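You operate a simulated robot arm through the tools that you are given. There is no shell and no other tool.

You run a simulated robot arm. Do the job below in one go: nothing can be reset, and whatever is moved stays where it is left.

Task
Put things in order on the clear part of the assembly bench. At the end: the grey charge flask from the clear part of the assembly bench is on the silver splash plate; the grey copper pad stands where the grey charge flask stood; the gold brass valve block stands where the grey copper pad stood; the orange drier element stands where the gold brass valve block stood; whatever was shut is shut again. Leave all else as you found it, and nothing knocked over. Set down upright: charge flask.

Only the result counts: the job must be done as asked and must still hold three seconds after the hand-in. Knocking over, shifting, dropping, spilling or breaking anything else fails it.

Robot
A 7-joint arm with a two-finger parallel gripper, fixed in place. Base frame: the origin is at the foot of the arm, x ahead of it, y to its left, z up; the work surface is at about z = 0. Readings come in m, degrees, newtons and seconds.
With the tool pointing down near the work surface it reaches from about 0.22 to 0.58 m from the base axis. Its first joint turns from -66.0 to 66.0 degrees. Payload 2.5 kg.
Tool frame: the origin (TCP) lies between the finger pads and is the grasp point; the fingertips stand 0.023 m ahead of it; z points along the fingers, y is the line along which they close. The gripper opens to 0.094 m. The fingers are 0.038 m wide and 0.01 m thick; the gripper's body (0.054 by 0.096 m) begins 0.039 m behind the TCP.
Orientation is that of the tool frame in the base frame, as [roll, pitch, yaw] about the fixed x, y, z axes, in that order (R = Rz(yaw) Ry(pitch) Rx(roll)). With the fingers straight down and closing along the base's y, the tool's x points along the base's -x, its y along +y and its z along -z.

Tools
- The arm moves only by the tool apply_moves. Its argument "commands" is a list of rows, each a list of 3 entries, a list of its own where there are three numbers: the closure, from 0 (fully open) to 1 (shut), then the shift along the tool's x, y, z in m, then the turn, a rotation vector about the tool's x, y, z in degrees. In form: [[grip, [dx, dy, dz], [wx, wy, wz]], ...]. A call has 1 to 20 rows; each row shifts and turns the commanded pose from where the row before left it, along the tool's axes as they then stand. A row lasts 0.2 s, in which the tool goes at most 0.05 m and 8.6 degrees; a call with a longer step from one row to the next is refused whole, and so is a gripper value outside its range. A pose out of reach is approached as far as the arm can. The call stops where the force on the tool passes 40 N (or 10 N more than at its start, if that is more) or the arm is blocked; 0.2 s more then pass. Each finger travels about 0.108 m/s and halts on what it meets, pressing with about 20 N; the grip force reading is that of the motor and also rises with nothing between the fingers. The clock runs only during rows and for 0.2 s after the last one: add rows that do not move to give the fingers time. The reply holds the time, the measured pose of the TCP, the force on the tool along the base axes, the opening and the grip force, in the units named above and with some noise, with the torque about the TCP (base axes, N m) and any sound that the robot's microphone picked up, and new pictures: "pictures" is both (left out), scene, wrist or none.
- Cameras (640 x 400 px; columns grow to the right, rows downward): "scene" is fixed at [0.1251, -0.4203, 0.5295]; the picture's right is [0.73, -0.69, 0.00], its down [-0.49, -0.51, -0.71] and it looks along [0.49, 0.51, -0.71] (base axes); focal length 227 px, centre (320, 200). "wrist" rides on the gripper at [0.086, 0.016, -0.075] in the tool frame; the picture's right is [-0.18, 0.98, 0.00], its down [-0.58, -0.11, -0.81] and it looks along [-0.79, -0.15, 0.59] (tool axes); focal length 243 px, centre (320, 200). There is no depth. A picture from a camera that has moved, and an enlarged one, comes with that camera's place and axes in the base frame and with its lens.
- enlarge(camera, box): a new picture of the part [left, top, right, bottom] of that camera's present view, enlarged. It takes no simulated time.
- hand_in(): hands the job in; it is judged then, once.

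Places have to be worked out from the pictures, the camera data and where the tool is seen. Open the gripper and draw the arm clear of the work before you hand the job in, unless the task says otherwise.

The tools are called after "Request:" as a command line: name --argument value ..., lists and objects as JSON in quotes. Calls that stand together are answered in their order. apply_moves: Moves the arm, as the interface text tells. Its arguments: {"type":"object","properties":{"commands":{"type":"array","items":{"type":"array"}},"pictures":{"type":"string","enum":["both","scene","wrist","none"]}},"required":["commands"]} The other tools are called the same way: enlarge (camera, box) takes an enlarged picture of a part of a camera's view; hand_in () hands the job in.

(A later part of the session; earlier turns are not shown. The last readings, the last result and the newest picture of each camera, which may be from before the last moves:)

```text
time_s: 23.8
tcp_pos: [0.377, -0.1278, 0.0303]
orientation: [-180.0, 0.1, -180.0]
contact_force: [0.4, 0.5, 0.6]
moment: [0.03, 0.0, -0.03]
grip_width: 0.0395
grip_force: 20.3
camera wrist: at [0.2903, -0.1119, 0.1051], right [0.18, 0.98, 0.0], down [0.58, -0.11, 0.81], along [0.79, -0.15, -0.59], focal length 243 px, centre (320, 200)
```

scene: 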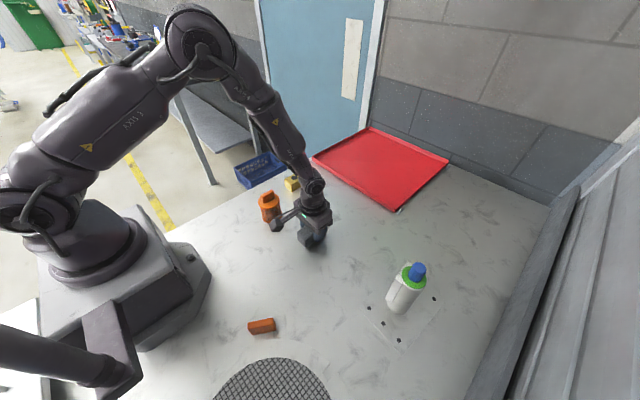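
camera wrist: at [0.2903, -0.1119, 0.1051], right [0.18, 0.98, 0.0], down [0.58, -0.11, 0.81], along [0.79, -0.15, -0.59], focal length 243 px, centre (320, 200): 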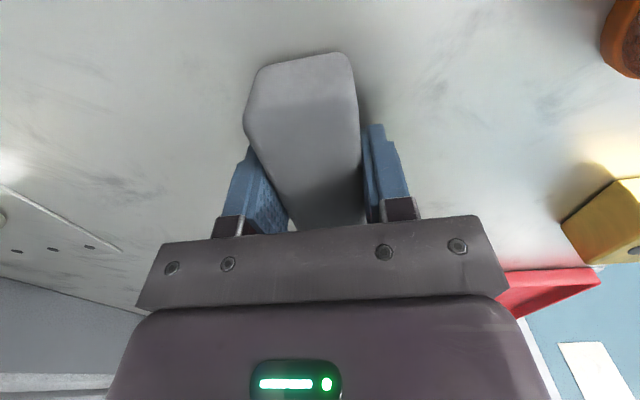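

Gripped at 39.5 mm. I lift it and check the hold.

Request:
apply_moves --commands '[[1, [0, 0, -0.005], [0, 0, 0]], [1, [0, 0, -0.015], [0, 0, 0]], [1, [0, 0, -0.025], [0, 0, 0]], [1, [0, 0, -0.025], [0, 0, 0]], [1, [0, 0, 0], [0, 0, 0]]]' --pictures "both"

Request:
enlarge --camera "scene" --box '[270, 150, 370, 260]'

```text
time_s: 25.0
tcp_pos: [0.3756, -0.1287, 0.0999]
orientation: [180.0, -0.1, 180.0]
contact_force: [0.2, 0.0, 1.3]
moment: [-0.01, -0.01, -0.01]
grip_width: 0.0
grip_force: 20.5
camera wrist: at [0.2889, -0.1142, 0.1742], right [0.18, 0.98, 0.0], down [0.58, -0.11, 0.81], along [0.79, -0.15, -0.59], focal length 243 px, centre (320, 200)
```

scene: 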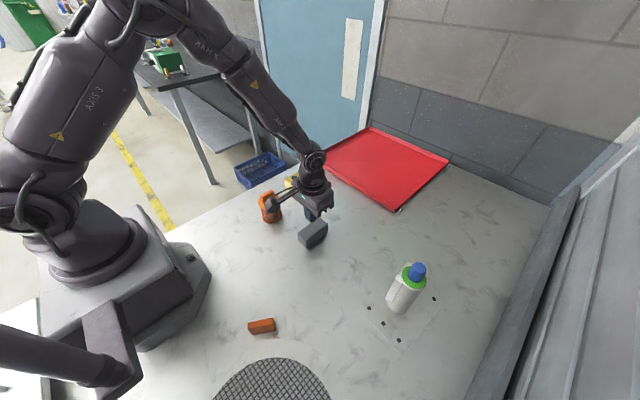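
wrist: 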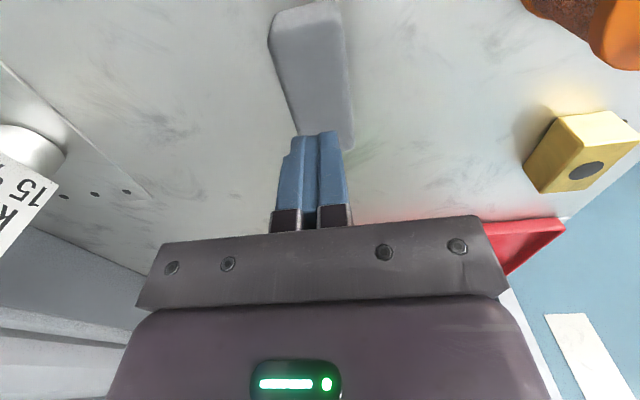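

```text
3.64 times, centred on (320, 205) of scene
camera zoom: at [0.125, -0.4203, 0.5295], right [0.73, -0.69, 0.0], down [-0.49, -0.51, -0.71], along [0.49, 0.51, -0.71], focal length 826 px, centre (320, 182)
```

zoom: 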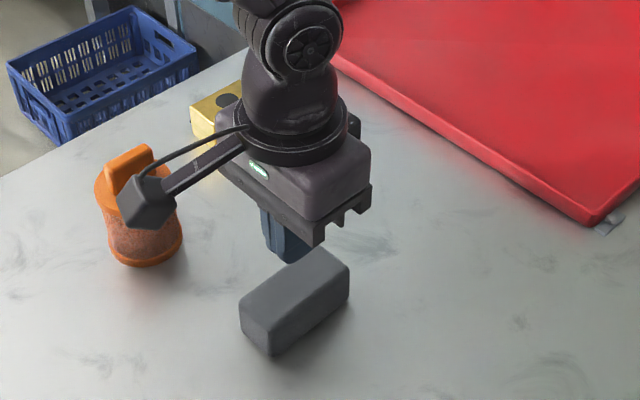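

The fingers came up shut and empty: the pad slid out and still stands on the bench. I look closely at how it now lies before trying again.

Request:
apply_moves --commands '[[0, [0.02, 0, -0.03], [0, 0, 0]], [0, [0.03, 0, -0.03], [0, 0, 0]], [0, [0, 0, 0], [0, 0, 0]]]' --pictures "both"

Request:
enlarge --camera "wrist" --box '[260, 0, 400, 130]'

Request:
enlarge --camera "scene" --box '[285, 205, 345, 255]'

```text
time_s: 25.8
tcp_pos: [0.3275, -0.1298, 0.1591]
orientation: [180.0, 0.0, -179.9]
contact_force: [0.0, 0.7, -0.7]
moment: [-0.01, -0.02, 0.01]
grip_width: 0.0941
grip_force: 0.1
camera wrist: at [0.2395, -0.1141, 0.233], right [0.18, 0.98, 0.0], down [0.58, -0.11, 0.81], along [0.79, -0.15, -0.59], focal length 243 px, centre (320, 200)
```

scene: 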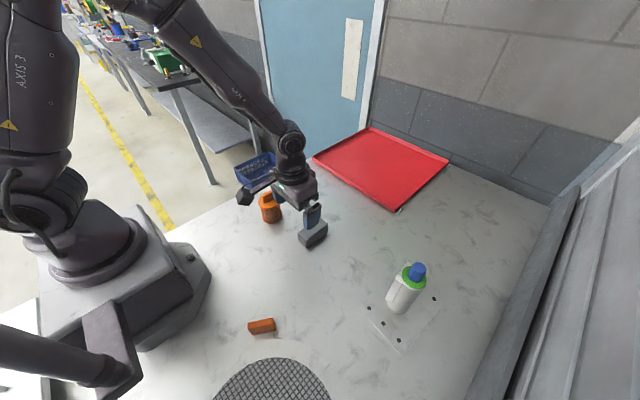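
wrist: 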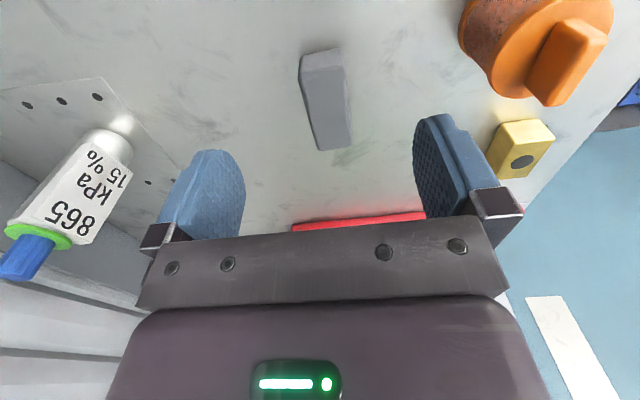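

```text
3.08 times, centred on (330, 65) of wrist
camera zoom: at [0.2395, -0.1141, 0.233], right [0.18, 0.98, 0.0], down [0.58, -0.11, 0.81], along [0.79, -0.15, -0.59], focal length 746 px, centre (289, 615)
```

zoom: 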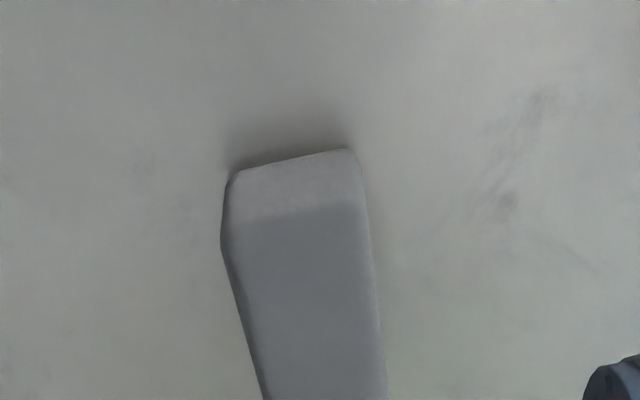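

```text
8.00 times, centred on (315, 230) of scene
camera zoom: at [0.125, -0.4203, 0.5295], right [0.73, -0.69, 0.0], down [-0.49, -0.51, -0.71], along [0.49, 0.51, -0.71], focal length 1817 px, centre (360, -40)
```

zoom: 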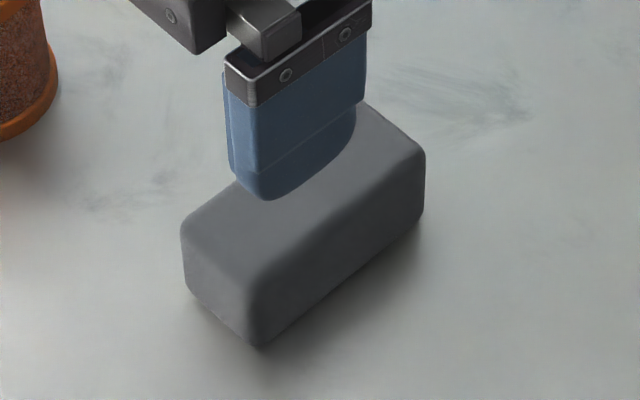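

The pad now sits at about (0.3755,-0.131), still upright (original spot recorded as (0.3755,-0.1255)). I re-grip it slightly deeper, then lift only 2–3 mm to read its weight.

Request:
apply_moves --commands '[[0, [-0.048, -0.0015, 0], [0, 0, 0]], [0, [0, 0, 0.04], [0, 0, 0]], [0, [0, 0, 0.04], [0, 0, 0]], [0, [0, 0, 0.03], [0, 0, 0]], [0, [0, 0, 0.022], [0, 0, 0]], [0, [0, 0, 0], [0, 0, 0]], [1, [0, 0, 0], [0, 0, 0]], [1, [0, 0, 0], [0, 0, 0]], [1, [0, 0, 0], [0, 0, 0]], [1, [0, 0, 0], [0, 0, 0]]]' --pictures "wrist"

```text
time_s: 28.0
tcp_pos: [0.3771, -0.1293, 0.029]
orientation: [-180.0, 0.0, 180.0]
contact_force: [-0.1, 0.9, -0.6]
moment: [-0.01, -0.01, -0.01]
grip_width: 0.0397
grip_force: 19.9
camera wrist: at [0.2895, -0.1139, 0.104], right [0.18, 0.98, 0.0], down [0.58, -0.11, 0.81], along [0.79, -0.15, -0.59], focal length 243 px, centre (320, 200)
```

wrist: 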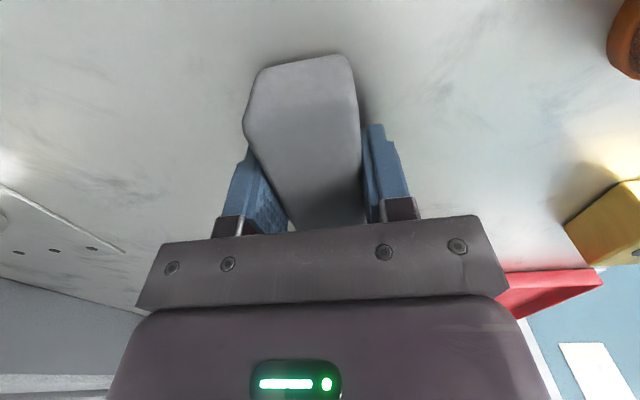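

Same 39.7 mm grip. I lift by 1 mm steps and read the force.

Request:
apply_moves --commands '[[1, [0, 0, -0.001], [0, 0, 0]], [1, [0, 0, -0.001], [0, 0, 0]], [1, [0, 0, 0], [0, 0, 0]]]' --pictures "none"

Request:
apply_moves --commands '[[1, [0, 0, -0.001], [0, 0, 0]], [1, [0, 0, -0.001], [0, 0, 0]], [1, [0, 0, 0], [0, 0, 0]]]' --pictures "none"

```text
time_s: 28.8
tcp_pos: [0.3762, -0.1292, 0.0315]
orientation: [179.9, 0.0, -179.9]
contact_force: [-0.1, -0.1, -0.6]
moment: [-0.01, 0.01, -0.01]
grip_width: 0.0397
grip_force: 20.0
```

```text
time_s: 29.6
tcp_pos: [0.3763, -0.1291, 0.0325]
orientation: [179.9, -0.1, -179.9]
contact_force: [0.0, 0.0, -0.7]
moment: [0.03, 0.03, 0.0]
grip_width: 0.0396
grip_force: 20.2
```

The force change is tiny (about 0.7 N). I check in the scene view whether the pad is rising or the fingers are sliding along it.

Request:
enlarge --camera "scene" --box '[285, 205, 345, 255]'

Request:
enlarge --camera "wrist" --box '[220, 40, 420, 240]'

```text
8.00 times, centred on (315, 230) of scene
camera zoom: at [0.1251, -0.4203, 0.5295], right [0.73, -0.69, 0.0], down [-0.49, -0.51, -0.71], along [0.49, 0.51, -0.71], focal length 1817 px, centre (360, -40)
```

zoom: 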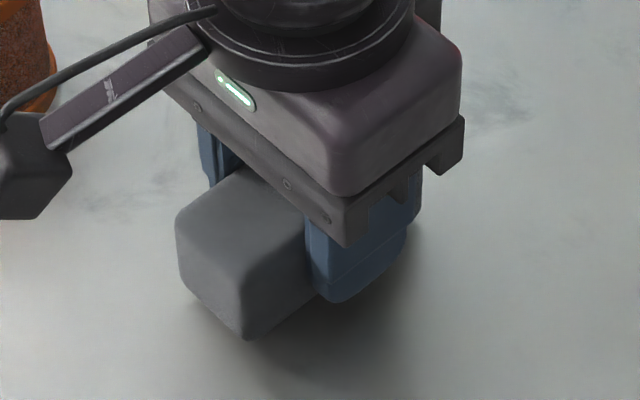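

```text
2.00 times, centred on (320, 140) of wrist
camera zoom: at [0.2882, -0.1145, 0.108], right [0.18, 0.98, 0.0], down [0.58, -0.11, 0.81], along [0.79, -0.15, -0.59], focal length 485 px, centre (320, 320)
```

zoom: 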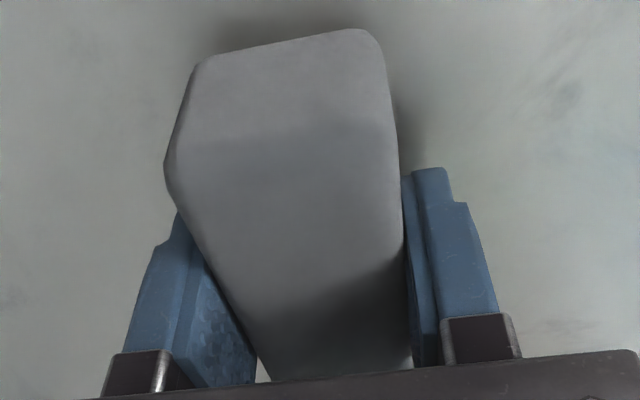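

It's inconclusive at this height. I lift slowly another 12 mm and look again.

Request:
apply_moves --commands '[[1, [0, 0, -0.002], [0, 0, 0]], [1, [0, 0, -0.002], [0, 0, 0]], [1, [0, 0, -0.002], [0, 0, 0]], [1, [0, 0, -0.002], [0, 0, 0]], [1, [0, 0, -0.002], [0, 0, 0]], [1, [0, 0, -0.002], [0, 0, 0]], [1, [0, 0, 0], [0, 0, 0]]]' --pictures "both"

Request:
enlarge --camera "scene" --box '[285, 205, 345, 255]'

Request:
enlarge --camera "wrist" --box '[220, 40, 420, 240]'

```text
time_s: 31.2
tcp_pos: [0.3749, -0.1289, 0.0441]
orientation: [179.9, 0.0, 180.0]
contact_force: [0.2, -1.2, -0.2]
moment: [-0.02, 0.03, 0.0]
grip_width: 0.0393
grip_force: 19.8
camera wrist: at [0.2879, -0.1143, 0.1188], right [0.18, 0.98, 0.0], down [0.58, -0.11, 0.81], along [0.79, -0.15, -0.59], focal length 243 px, centre (320, 200)
```

scene: 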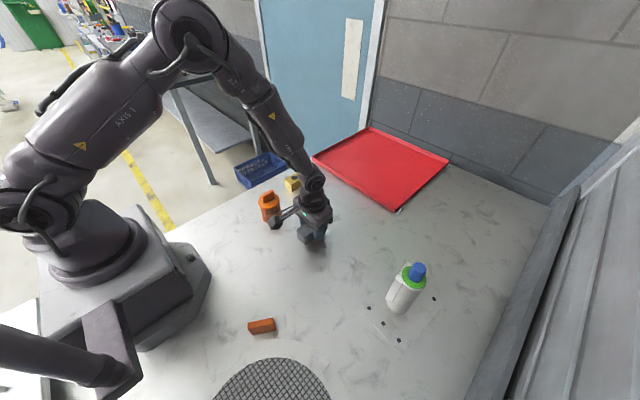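
wrist: 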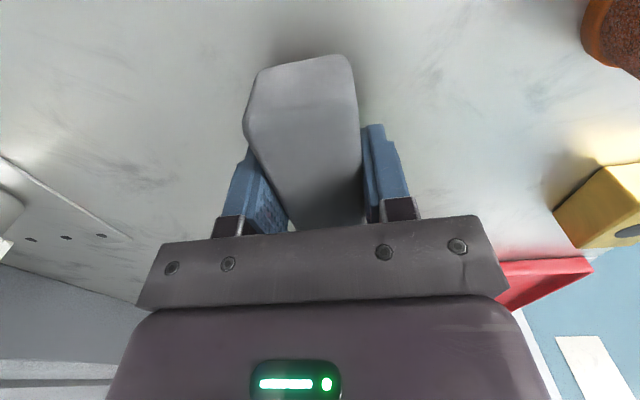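

```text
8.00 times, centred on (315, 230) of scene
camera zoom: at [0.1251, -0.4203, 0.5295], right [0.73, -0.69, 0.0], down [-0.49, -0.51, -0.71], along [0.49, 0.51, -0.71], focal length 1817 px, centre (360, -40)
```

zoom: 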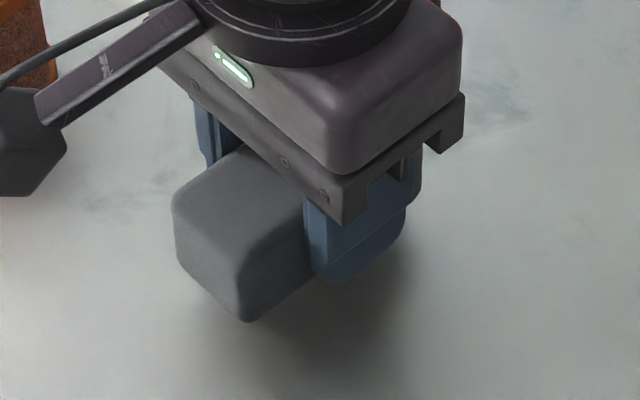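

```text
2.00 times, centred on (320, 140) of wrist
camera zoom: at [0.2879, -0.1143, 0.1188], right [0.18, 0.98, 0.0], down [0.58, -0.11, 0.81], along [0.79, -0.15, -0.59], focal length 485 px, centre (320, 320)
```

zoom: 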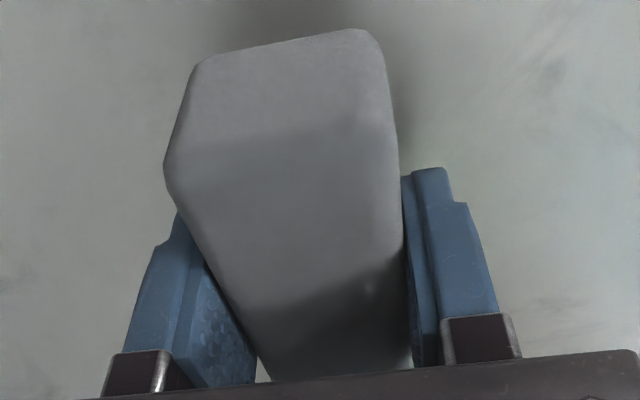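

The wrist view is unchanged relative to the fingers, so the pad is lifted (it weighs only about 0.5 N); the first time it must have slipped from the faster pull. I hold still a moment to see if the grip creeps.

Request:
apply_moves --commands '[[1, [0, 0, 0], [0, 0, 0]], [1, [0, 0, 0], [0, 0, 0]], [1, [0, 0, 0], [0, 0, 0]], [1, [0, 0, 0], [0, 0, 0]], [1, [0, 0, 0], [0, 0, 0]]]' --pictures "none"

Request:
enlarge --camera "wrist" --box '[220, 40, 420, 240]'

```text
time_s: 32.4
tcp_pos: [0.3746, -0.1298, 0.0442]
orientation: [-180.0, 0.0, 180.0]
contact_force: [-0.3, -0.5, -0.8]
moment: [0.0, 0.02, 0.01]
grip_width: 0.0395
grip_force: 19.7
```

```text
2.00 times, centred on (320, 140) of wrist
camera zoom: at [0.2879, -0.1143, 0.1187], right [0.18, 0.98, 0.0], down [0.58, -0.11, 0.81], along [0.79, -0.15, -0.59], focal length 485 px, centre (320, 320)
```

zoom: 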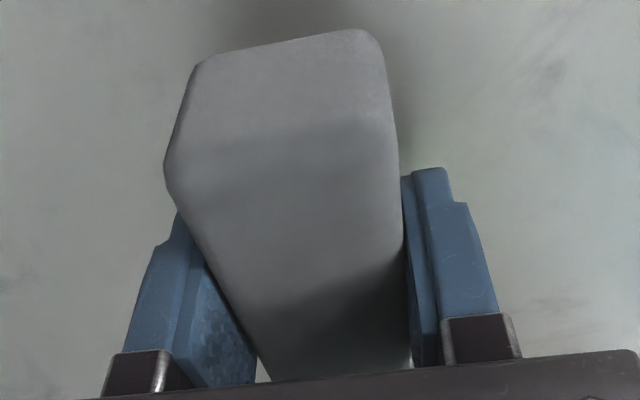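

Grip is steady. I carry the pad low and slowly (about 1 cm per row) toward the flask's old place, half the way first.

Request:
apply_moves --commands '[[1, [-0.003, 0.0008, -0.002], [0, 0, 0]], [1, [-0.006, 0.0017, -0.002], [0, 0, 0]], [1, [-0.01, 0.0028, -0.001], [0, 0, 0]], [1, [-0.01, 0.0028, 0], [0, 0, 0]], [1, [-0.01, 0.0028, 0], [0, 0, 0]], [1, [-0.01, 0.0028, 0], [0, 0, 0]], [1, [-0.01, 0.0028, 0], [0, 0, 0]], [1, [-0.01, 0.0028, 0], [0, 0, 0]], [1, [-0.006, 0.0017, 0], [0, 0, 0]], [1, [-0.003, 0.0008, 0], [0, 0, 0]], [1, [0, 0, 0], [0, 0, 0]]]' --pictures "both"

Request:
enlarge --camera "wrist" --box '[220, 40, 420, 240]'

```text
time_s: 34.8
tcp_pos: [0.4523, -0.1071, 0.0501]
orientation: [180.0, -0.1, 180.0]
contact_force: [-0.5, 0.6, -0.4]
moment: [0.02, 0.01, -0.05]
grip_width: 0.0394
grip_force: 20.3
camera wrist: at [0.3652, -0.0914, 0.1244], right [0.18, 0.98, 0.0], down [0.58, -0.11, 0.81], along [0.79, -0.15, -0.59], focal length 243 px, centre (320, 200)
```

scene: 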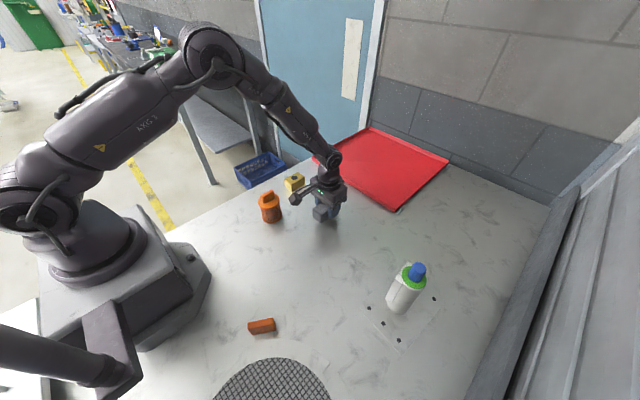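
wrist: 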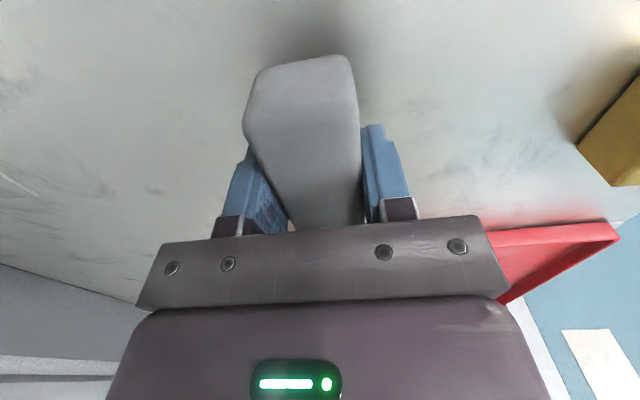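

```text
2.00 times, centred on (320, 140) of wrist
camera zoom: at [0.3652, -0.0914, 0.1244], right [0.18, 0.98, 0.0], down [0.58, -0.11, 0.81], along [0.79, -0.15, -0.59], focal length 485 px, centre (320, 320)
```

zoom: 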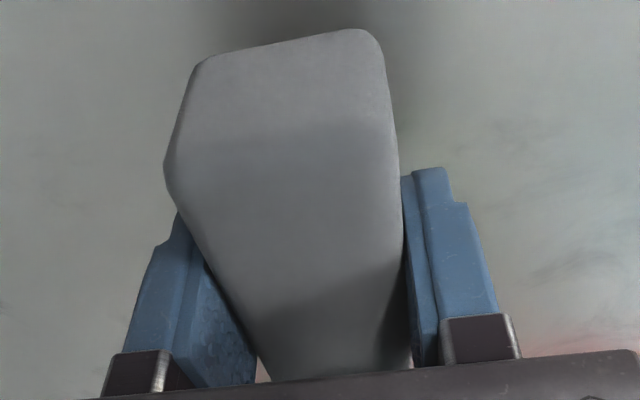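

Still held exactly the same. I continue to the target at (0.5345,-0.085).

Request:
apply_moves --commands '[[1, [-0.003, 0.0008, 0], [0, 0, 0]], [1, [-0.006, 0.0016, 0], [0, 0, 0]], [1, [-0.01, 0.0027, 0], [0, 0, 0]], [1, [-0.01, 0.0027, 0], [0, 0, 0]], [1, [-0.01, 0.0027, 0], [0, 0, 0]], [1, [-0.01, 0.0027, 0], [0, 0, 0]], [1, [-0.01, 0.0027, 0], [0, 0, 0]], [1, [-0.01, 0.0027, 0], [0, 0, 0]], [1, [-0.008, 0.0022, 0], [0, 0, 0]], [1, [-0.004, 0.0008, 0], [0, 0, 0]], [1, [0, 0, 0], [0, 0, 0]], [1, [0, 0, 0], [0, 0, 0]]]' --pictures "both"

```text
time_s: 37.4
tcp_pos: [0.5351, -0.0877, 0.0497]
orientation: [179.9, 0.0, -179.9]
contact_force: [-0.9, -0.9, -0.1]
moment: [-0.01, 0.0, 0.02]
grip_width: 0.0395
grip_force: 19.9
camera wrist: at [0.4468, -0.0714, 0.1244], right [0.18, 0.98, 0.0], down [0.58, -0.11, 0.81], along [0.79, -0.15, -0.59], focal length 243 px, centre (320, 200)
```

scene: 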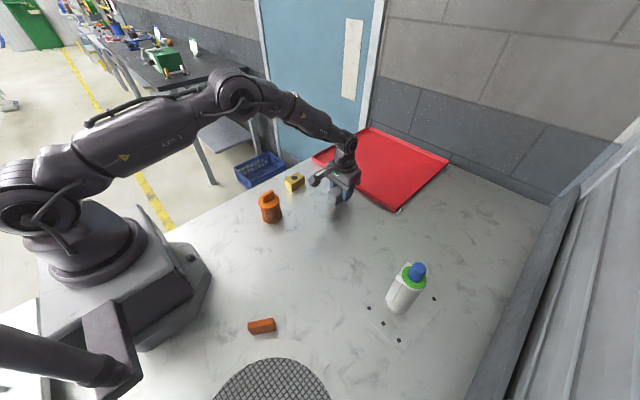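
wrist: 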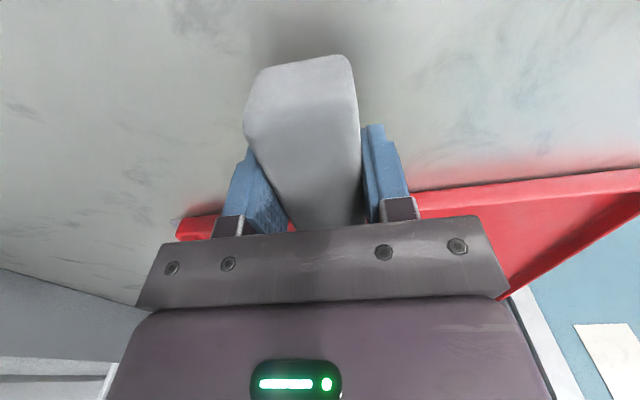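

Over the target (TCP ≈ (0.534,-0.0875)). I nudge +2 mm in y and lower slowly to just above the touchdown height (TCP z≈0.030).

Request:
apply_moves --commands '[[1, [0, 0.002, 0.003], [0, 0, 0]], [1, [0, 0, 0.004], [0, 0, 0]], [1, [0, 0, 0.004], [0, 0, 0]], [1, [0, 0, 0.004], [0, 0, 0]], [1, [0, 0, 0.003], [0, 0, 0]], [1, [0, 0, 0.001], [0, 0, 0]], [1, [0, 0, 0], [0, 0, 0]]]' --pictures "none"

```text
time_s: 39.0
tcp_pos: [0.5334, -0.0871, 0.0311]
orientation: [-180.0, 0.0, 180.0]
contact_force: [0.2, -0.2, 0.4]
moment: [0.01, -0.02, 0.0]
grip_width: 0.0395
grip_force: 20.5
```

Request:
apply_moves --commands '[[1, [0, 0, 0.001], [0, 0, 0]], [1, [0, 0, 0.0005], [0, 0, 0]], [1, [0, 0, 0], [0, 0, 0]]]' --pictures "none"

```text
time_s: 39.8
tcp_pos: [0.5342, -0.0852, 0.0296]
orientation: [-179.9, 0.0, 180.0]
contact_force: [1.4, 0.3, 0.4]
moment: [0.0, 0.03, 0.02]
grip_width: 0.0395
grip_force: 20.1
```

No clear contact yet at 0.0296; I lower another half-millimetre at a time.

Request:
apply_moves --commands '[[1, [0, 0, 0.0005], [0, 0, 0]], [1, [0, 0, 0.0005], [0, 0, 0]], [1, [0, 0, 0], [0, 0, 0]]]' --pictures "scene"

Request:
enlarge --camera "scene" --box '[305, 150, 375, 220]'

```text
time_s: 40.6
tcp_pos: [0.5351, -0.0844, 0.03]
orientation: [-180.0, 0.1, 179.9]
contact_force: [-3.3, 1.1, 7.2]
moment: [0.02, -0.11, 0.03]
grip_width: 0.0394
grip_force: 19.9
```

scene: 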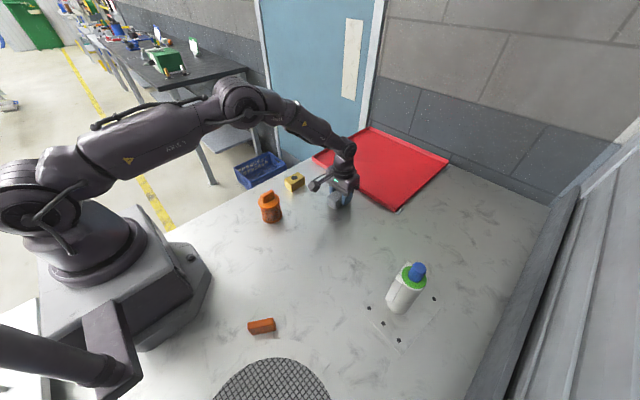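

```text
5.71 times, centred on (340, 185) of scene
camera zoom: at [0.125, -0.4203, 0.5296], right [0.73, -0.69, 0.0], down [-0.49, -0.51, -0.71], along [0.49, 0.51, -0.71], focal length 1298 px, centre (206, 286)
```

zoom: 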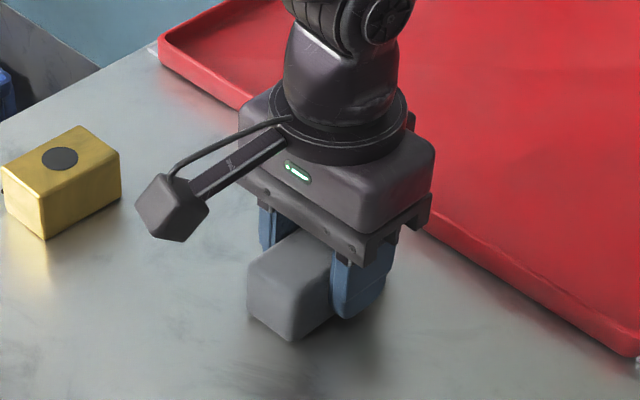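

Touchdown: +7 N upward, so the pad rests on the bench at about (0.535,-0.085). I ease up a hair and open the fingers.

Request:
apply_moves --commands '[[1, [0, 0, -0.0007], [0, 0, 0]], [1, [0, 0, 0], [0, 0, 0]], [0.55, [0, 0, 0], [0, 0, 0]], [0.3, [0, 0, 0], [0, 0, 0]], [0, [0, 0, 0], [0, 0, 0]], [0, [0, 0, 0], [0, 0, 0]], [0, [0, 0, 0], [0, 0, 0]]]' --pictures "both"

```text
time_s: 42.2
tcp_pos: [0.5332, -0.0858, 0.0291]
orientation: [180.0, -0.1, -179.9]
contact_force: [0.2, -0.8, 0.3]
moment: [-0.01, -0.02, 0.0]
grip_width: 0.0943
grip_force: 0.0
camera wrist: at [0.4468, -0.0696, 0.1035], right [0.18, 0.98, 0.0], down [0.58, -0.11, 0.81], along [0.79, -0.15, -0.59], focal length 243 px, centre (320, 200)
```

scene: 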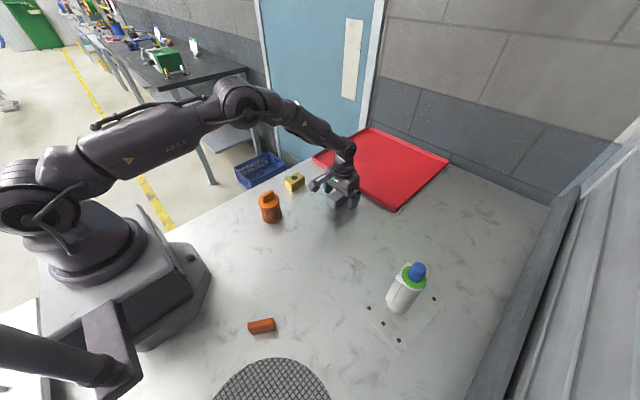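
wrist: 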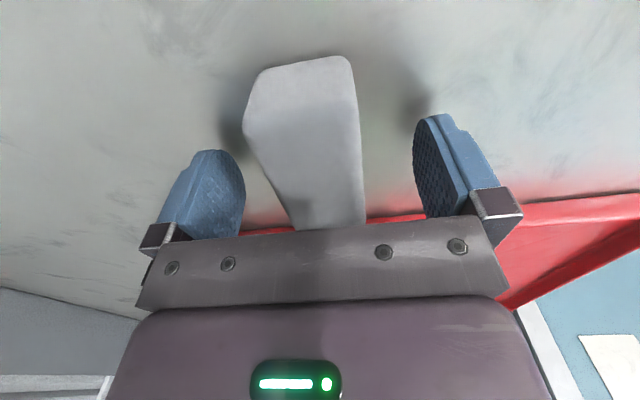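

The pad stands at the flask's old place. I rise straight up and travel over to the gold block, stopping above it to look.

Request:
apply_moves --commands '[[0, [0, 0, -0.02], [0, 0, 0]], [0, [0, 0, -0.04], [0, 0, 0]], [0, [0, 0, -0.04], [0, 0, 0]], [0, [0, 0, -0.03], [0, 0, 0]], [0, [0.0145, 0.041, 0], [0, 0, 0]], [0, [0.0145, 0.041, 0], [0, 0, 0]], [0, [0.0145, 0.041, 0], [0, 0, 0]], [0, [0.0145, 0.0415, 0], [0, 0, 0]], [0, [0, 0, 0], [0, 0, 0]]]' --pictures "both"

Request:
enlarge --camera "wrist" --box '[240, 0, 440, 120]'

Request:
enlarge --camera "scene" --box '[270, 140, 380, 220]'

```text
time_s: 44.2
tcp_pos: [0.4758, 0.0806, 0.1575]
orientation: [-180.0, 0.0, 180.0]
contact_force: [0.3, 0.0, -0.2]
moment: [0.0, 0.0, -0.01]
grip_width: 0.0937
grip_force: 0.2
camera wrist: at [0.389, 0.0955, 0.232], right [0.18, 0.98, 0.0], down [0.58, -0.11, 0.81], along [0.79, -0.15, -0.59], focal length 243 px, centre (320, 200)
```

scene: 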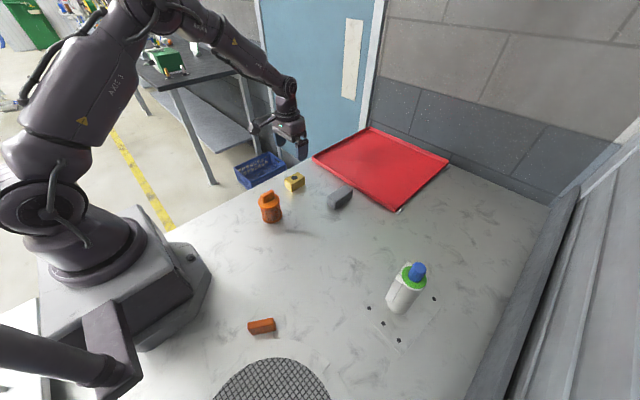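
wrist: 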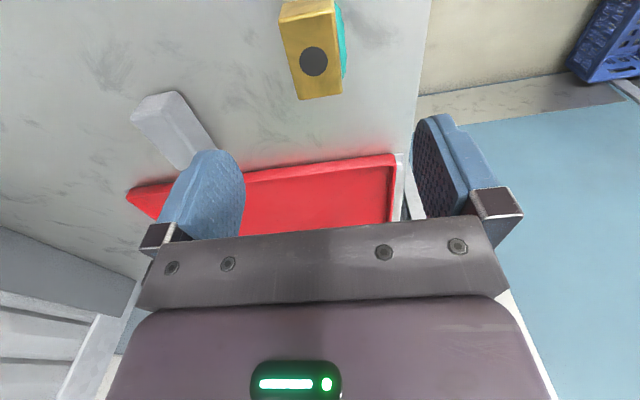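

```text
3.20 times, centred on (340, 60) of wrist
camera zoom: at [0.389, 0.0955, 0.232], right [0.18, 0.98, 0.0], down [0.58, -0.11, 0.81], along [0.79, -0.15, -0.59], focal length 776 px, centre (256, 648)
```

zoom: 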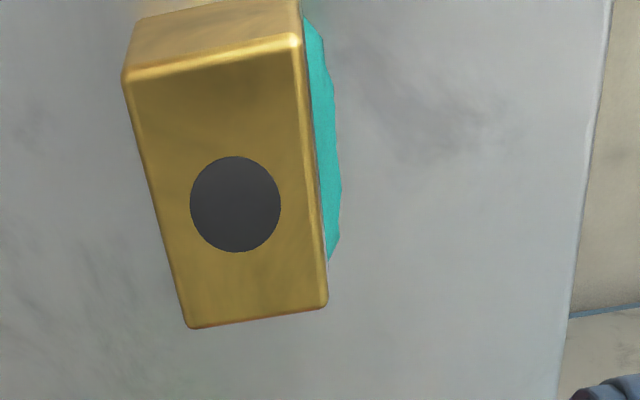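

```text
5.00 times, centred on (325, 180) of scene
camera zoom: at [0.1251, -0.4203, 0.5295], right [0.73, -0.69, 0.0], down [-0.49, -0.51, -0.71], along [0.49, 0.51, -0.71], focal length 1135 px, centre (295, 300)
```

zoom: 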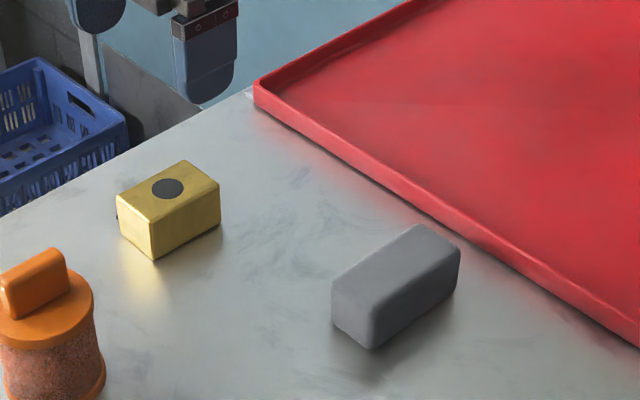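

There is a teal patch on the +y side of the gold block that wasn't visible before. I go round with the wrist camera to see what it is before gripping there.

Request:
apply_moves --commands '[[0, [0, 0, -0.02], [0, 0, 0]], [0, [0, 0.04, -0.02], [0, 0, 0]], [0, [0, 0.04, 0], [0, 0, 0]], [0, [0, 0.03, 0], [0, 0, 0]], [0, [0, 0, 0], [0, 0, 8.5]], [0, [0, 0, 0], [0, 0, 8.5]], [0, [0, 0, 0], [0, 0, 8.5]], [0, [0, 0, 0], [0, 0, 8.5]], [0, [0, 0, 0], [0, 0, 8.5]], [0, [0, 0, 0], [0, 0, 8.5]], [0, [0, 0, 0], [0, 0, 8.5]], [0, [0, 0, 0], [0, 0, 8.5]], [0, [0, 0, 0], [0, 0, 8.5]], [0, [0, 0, 0], [0, 0, 8.5]], [0, [0, 0, 0], [0, 0, 0]]]' --pictures "both"

```text
time_s: 47.4
tcp_pos: [0.4763, 0.1894, 0.1994]
orientation: [180.0, 0.0, 94.9]
contact_force: [0.0, 0.2, -0.6]
moment: [0.03, 0.0, -0.01]
grip_width: 0.0939
grip_force: 0.1
camera wrist: at [0.4834, 0.2768, 0.2735], right [0.99, -0.1, 0.0], down [-0.06, -0.59, 0.81], along [-0.08, -0.8, -0.59], focal length 243 px, centre (320, 200)
```

scene: 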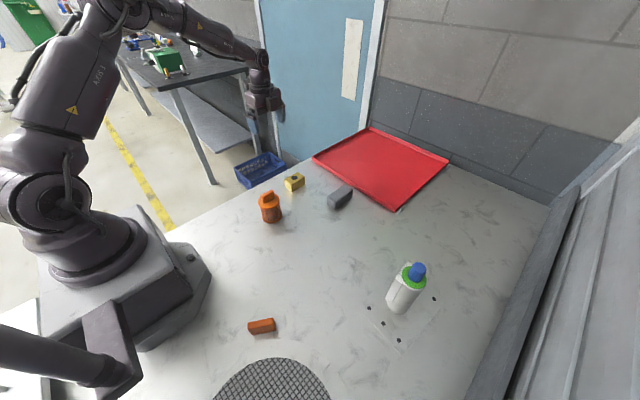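
wrist: 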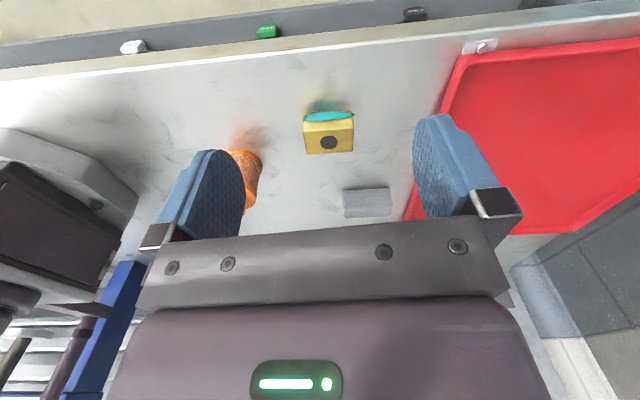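

Request:
enlarge --camera "wrist" --box '[270, 80, 390, 180]'

Request:
enlarge --camera "wrist" --box '[80, 0, 500, 110]'

```text
4.00 times, centred on (330, 130) of wrist
camera zoom: at [0.4834, 0.2768, 0.2735], right [0.99, -0.1, 0.0], down [-0.06, -0.59, 0.81], along [-0.08, -0.8, -0.59], focal length 970 px, centre (280, 480)
```

zoom: 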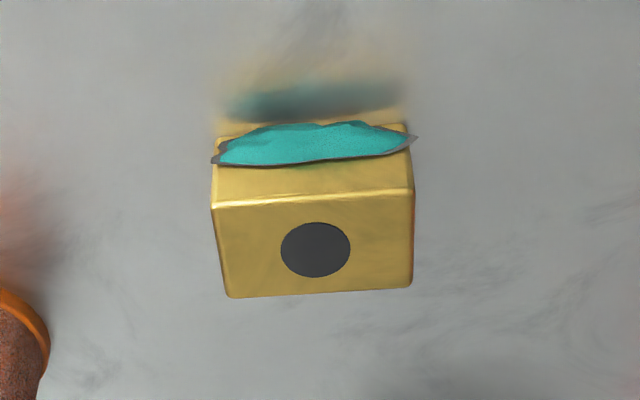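

```text
1.52 times, centred on (290, 55) of wrist
camera zoom: at [0.4834, 0.2768, 0.2735], right [0.99, -0.1, 0.0], down [-0.06, -0.59, 0.81], along [-0.08, -0.8, -0.59], focal length 370 px, centre (366, 421)
```

zoom: 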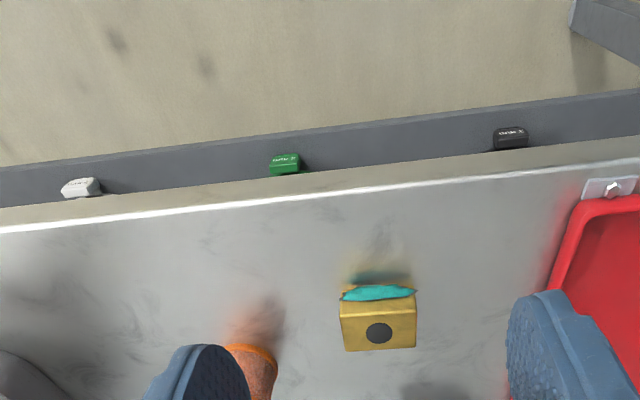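

The teal patch is a rough lump on the +y face, so I'll grip the block across its clean x faces (fingers closing along x), a bit off the lump. Refined block centre: (0.475,0.075), top z≈0.034. I square the yaw to 90° and go over it.

Request:
apply_moves --commands '[[0, [0, 0, 0], [0, 0, 4.9]], [0, [-0.04, 0, 0], [0, 0, 0]], [0, [-0.04, 0, 0], [0, 0, 0]], [0, [-0.039, -0.001, 0], [0, 0, 0]], [0, [0, 0, 0.04], [0, 0, 0]], [0, [0, 0, 0.04], [0, 0, 0]], [0, [0, 0, 0], [0, 0, 0]]]' --pictures "both"

Request:
enlarge --camera "wrist" --box '[220, 20, 420, 180]'

Request:
enlarge --camera "scene" --box '[240, 130, 350, 220]'

```text
time_s: 49.0
tcp_pos: [0.4747, 0.0699, 0.1161]
orientation: [179.9, 0.0, 90.1]
contact_force: [-0.8, -0.1, 0.1]
moment: [-0.01, 0.0, 0.03]
grip_width: 0.0941
grip_force: 0.0
camera wrist: at [0.4901, 0.1561, 0.1906], right [0.98, -0.18, 0.0], down [-0.11, -0.58, 0.81], along [-0.15, -0.79, -0.59], focal length 243 px, centre (320, 200)
```

scene: 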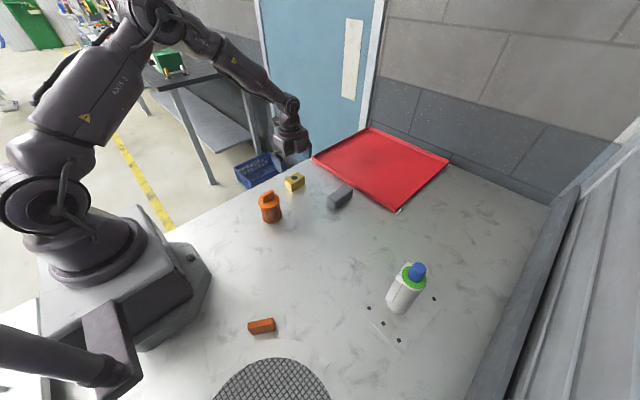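
wrist: 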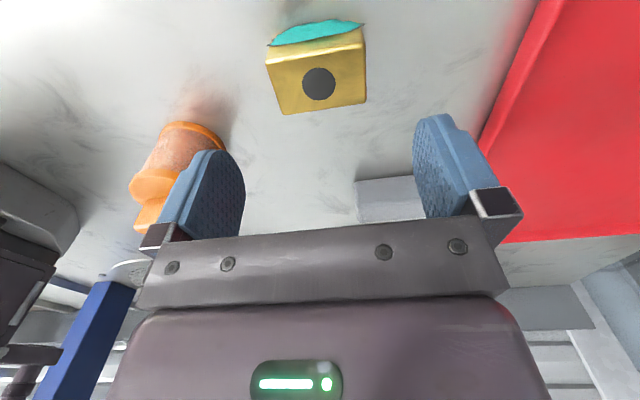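

```text
2.50 times, centred on (320, 100) of wrist
camera zoom: at [0.4901, 0.1561, 0.1906], right [0.98, -0.18, 0.0], down [-0.11, -0.58, 0.81], along [-0.15, -0.79, -0.59], focal length 606 px, centre (320, 450)
```

zoom: 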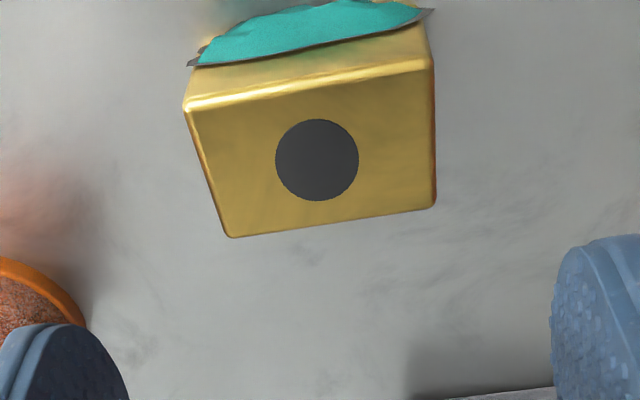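

```text
4.44 times, centred on (295, 175) of scene
camera zoom: at [0.125, -0.4203, 0.5295], right [0.73, -0.69, 0.0], down [-0.49, -0.51, -0.71], along [0.49, 0.51, -0.71], focal length 1009 px, centre (431, 311)
```

zoom: 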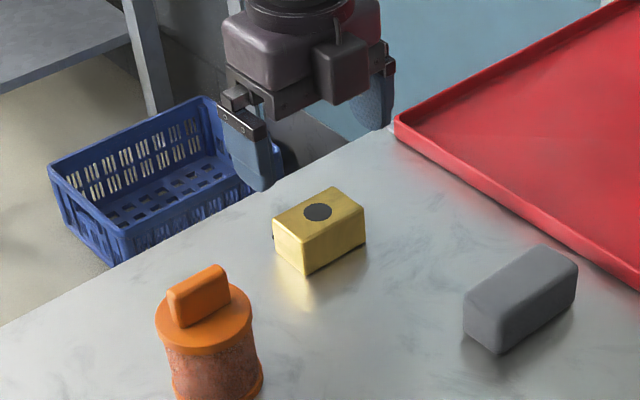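

The block sits centred between the fingers in x, and the finger faces will stop short of the lump in y. I descend to TCP z≈0.028.

Request:
apply_moves --commands '[[0, [0, 0, 0.03], [0, 0, 0]], [0, [0, 0, 0.03], [0, 0, 0]], [0, [0, 0, 0.018], [0, 0, 0]], [0, [0, 0, 0.01], [0, 0, 0]], [0, [0, 0, 0], [0, 0, 0]]]' --pictures "both"

```text
time_s: 50.2
tcp_pos: [0.4749, 0.0706, 0.03]
orientation: [180.0, 0.0, 90.1]
contact_force: [0.4, -0.1, 0.4]
moment: [0.0, 0.0, -0.04]
grip_width: 0.0939
grip_force: 0.1
camera wrist: at [0.4902, 0.1565, 0.1042], right [0.98, -0.18, 0.0], down [-0.11, -0.58, 0.81], along [-0.15, -0.79, -0.59], focal length 243 px, centre (320, 200)
```

scene: 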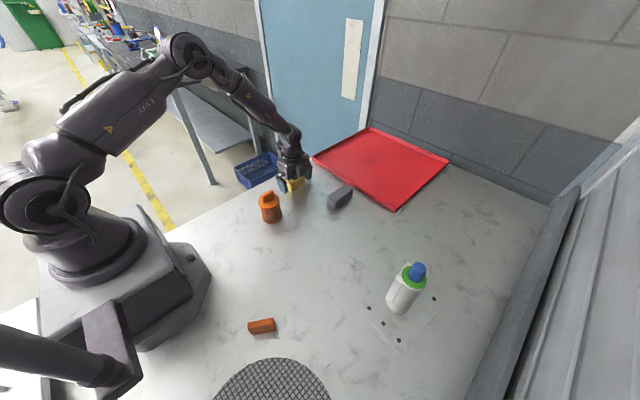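
wrist: 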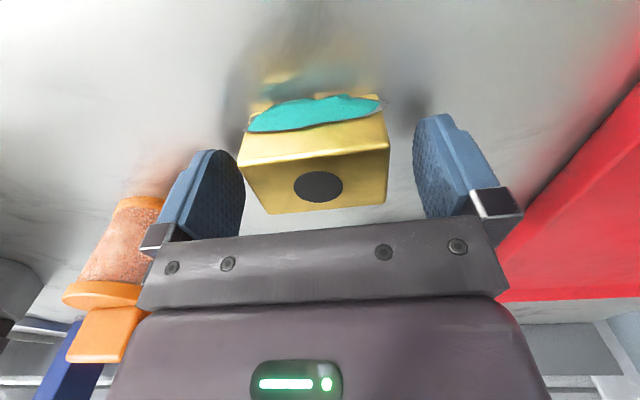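

Fingers straddle the block cleanly. I go 1.5 mm lower and close.

Request:
apply_moves --commands '[[0, [0, 0, 0.0015], [0, 0, 0]], [1, [0, 0, 0], [0, 0, 0]], [1, [0, 0, 0], [0, 0, 0]], [1, [0, 0, 0], [0, 0, 0]], [1, [0, 0, 0], [0, 0, 0]]]' --pictures "wrist"

Request:
enlarge --camera "wrist" --box '[200, 60, 440, 240]'

```text
time_s: 51.4
tcp_pos: [0.4747, 0.0696, 0.0287]
orientation: [-179.9, 0.0, 90.1]
contact_force: [2.1, 1.0, 0.5]
moment: [-0.09, -0.09, 0.0]
grip_width: 0.0619
grip_force: 19.8
camera wrist: at [0.4898, 0.1562, 0.1037], right [0.98, -0.18, 0.0], down [-0.11, -0.58, 0.81], along [-0.15, -0.79, -0.59], focal length 243 px, centre (320, 200)
```

wrist: 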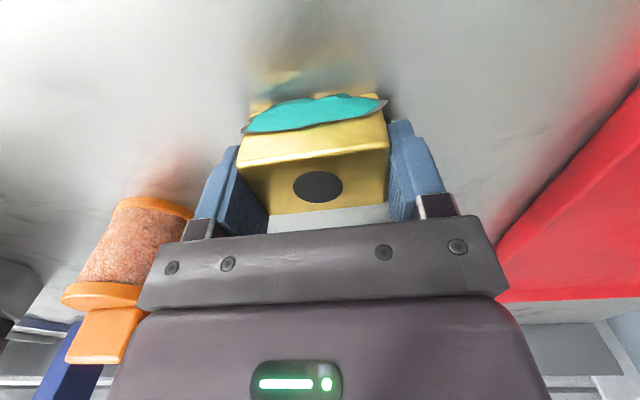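

```text
2.22 times, centred on (320, 150) of wrist
camera zoom: at [0.4898, 0.1562, 0.1037], right [0.98, -0.18, 0.0], down [-0.11, -0.58, 0.81], along [-0.15, -0.79, -0.59], focal length 539 px, centre (320, 311)
```

zoom: 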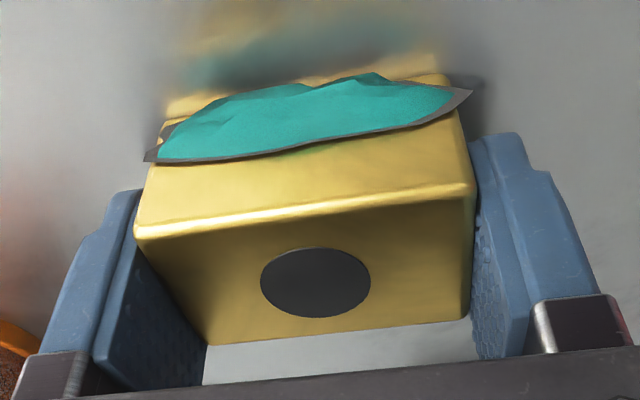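

Gripped at 62 mm. I lift slowly and check whether the block follows.

Request:
apply_moves --commands '[[1, [0, 0, -0.001], [0, 0, 0]], [1, [0, 0, -0.002], [0, 0, 0]], [1, [0, 0, -0.002], [0, 0, 0]], [1, [0, 0, -0.003], [0, 0, 0]], [1, [0, 0, -0.003], [0, 0, 0]], [1, [0, 0, -0.003], [0, 0, 0]], [1, [0, 0, 0], [0, 0, 0]]]' --pictures "both"

Request:
enlarge --camera "wrist" --box '[200, 60, 440, 240]'

Request:
enlarge --camera "scene" --box '[240, 130, 350, 220]'

```text
time_s: 53.0
tcp_pos: [0.4753, 0.0707, 0.0433]
orientation: [180.0, -0.1, 90.1]
contact_force: [-0.9, -0.1, -5.1]
moment: [-0.04, 0.0, -0.05]
grip_width: 0.0618
grip_force: 20.2
camera wrist: at [0.49, 0.1566, 0.1176], right [0.98, -0.18, 0.0], down [-0.11, -0.58, 0.81], along [-0.15, -0.79, -0.59], focal length 243 px, centre (320, 200)
```

scene: 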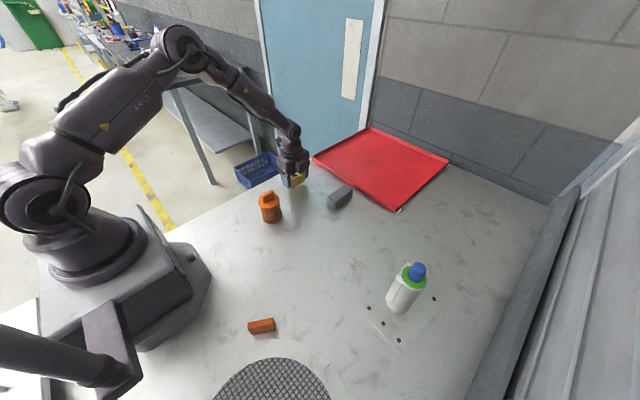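
wrist: 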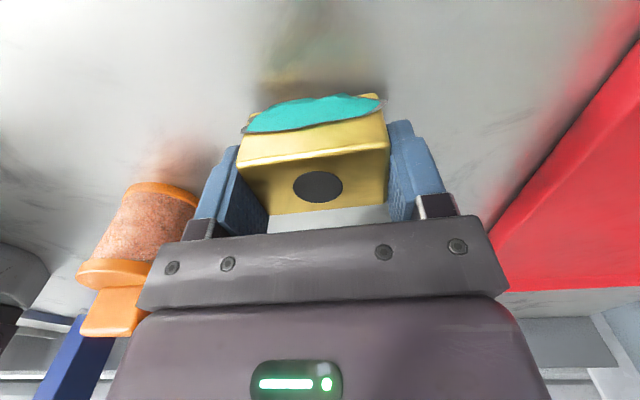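

```text
2.22 times, centred on (320, 150) of wrist
camera zoom: at [0.49, 0.1566, 0.1176], right [0.98, -0.18, 0.0], down [-0.11, -0.58, 0.81], along [-0.15, -0.79, -0.59], focal length 539 px, centre (320, 311)
```

zoom: 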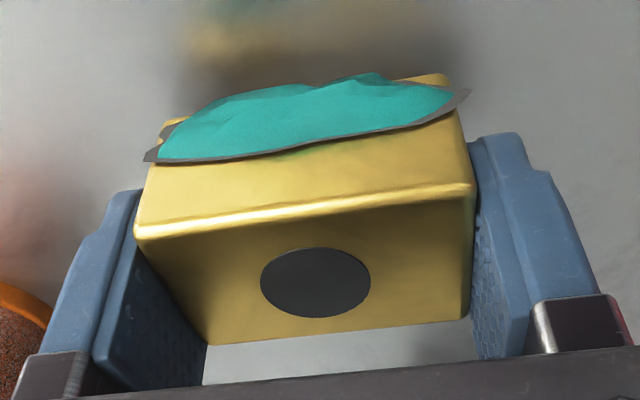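

```text
4.44 times, centred on (295, 175) of scene
camera zoom: at [0.1251, -0.4203, 0.5295], right [0.73, -0.69, 0.0], down [-0.49, -0.51, -0.71], along [0.49, 0.51, -0.71], focal length 1009 px, centre (431, 311)
```

zoom: 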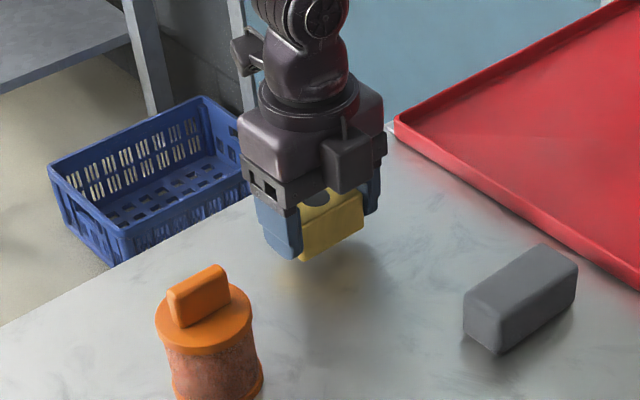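

The block is up (about 5 N) and hasn't shifted in the fingers. I raise it a bit more and carry it slowly along a clear line between drier and pad, toward (0.3755,-0.125).

Request:
apply_moves --commands '[[1, [0, 0, -0.004], [0, 0, 0]], [1, [0, 0, -0.006], [0, 0, 0]], [1, [0, 0, -0.008], [0, 0, 0]], [1, [0, 0, -0.008], [0, 0, 0]], [1, [-0.003, -0.0015, -0.004], [0, 0, 0]], [1, [-0.006, -0.003, 0], [0, 0, 0]], [1, [-0.01, -0.005, 0], [0, 0, 0]], [1, [-0.0105, -0.0052, 0], [0, 0, 0]], [1, [-0.0105, -0.0052, 0], [0, 0, 0]], [1, [-0.0105, -0.0052, 0], [0, 0, 0]], [1, [-0.0105, -0.0052, 0], [0, 0, 0]], [1, [-0.0105, -0.0052, 0], [0, 0, 0]], [1, [-0.0105, -0.0052, 0], [0, 0, 0]], [1, [-0.0105, -0.0052, 0], [0, 0, 0]], [1, [-0.006, -0.003, 0], [0, 0, 0]], [1, [-0.003, -0.0015, 0], [0, 0, 0]], [1, [0, 0, 0], [0, 0, 0]]]' --pictures "both"

```text
time_s: 56.6
tcp_pos: [0.4262, -0.0308, 0.0744]
orientation: [-180.0, 0.0, 90.1]
contact_force: [-0.3, -0.4, -3.9]
moment: [-0.02, -0.01, -0.01]
grip_width: 0.0618
grip_force: 19.9
camera wrist: at [0.4402, 0.0557, 0.1486], right [0.98, -0.18, 0.0], down [-0.11, -0.58, 0.81], along [-0.15, -0.79, -0.59], focal length 243 px, centre (320, 200)
```

scene: 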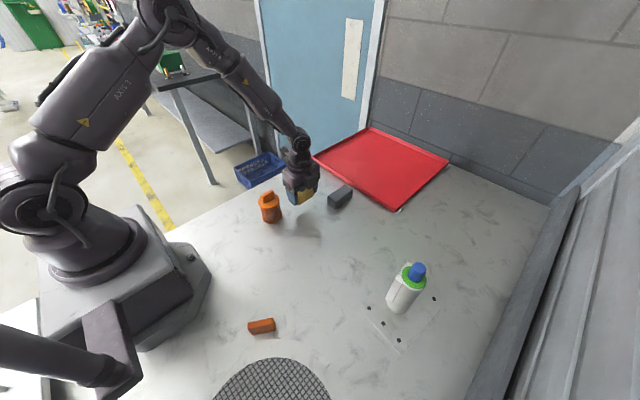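
wrist: 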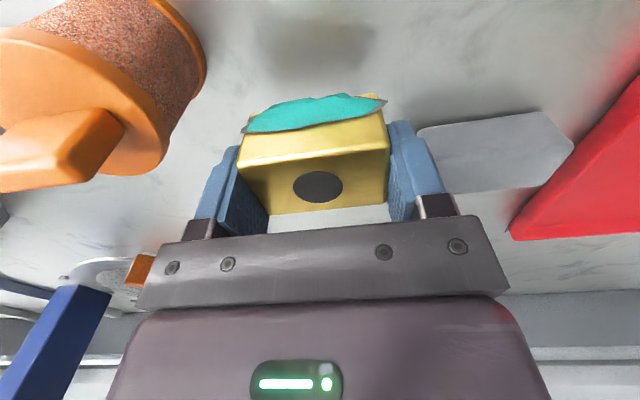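

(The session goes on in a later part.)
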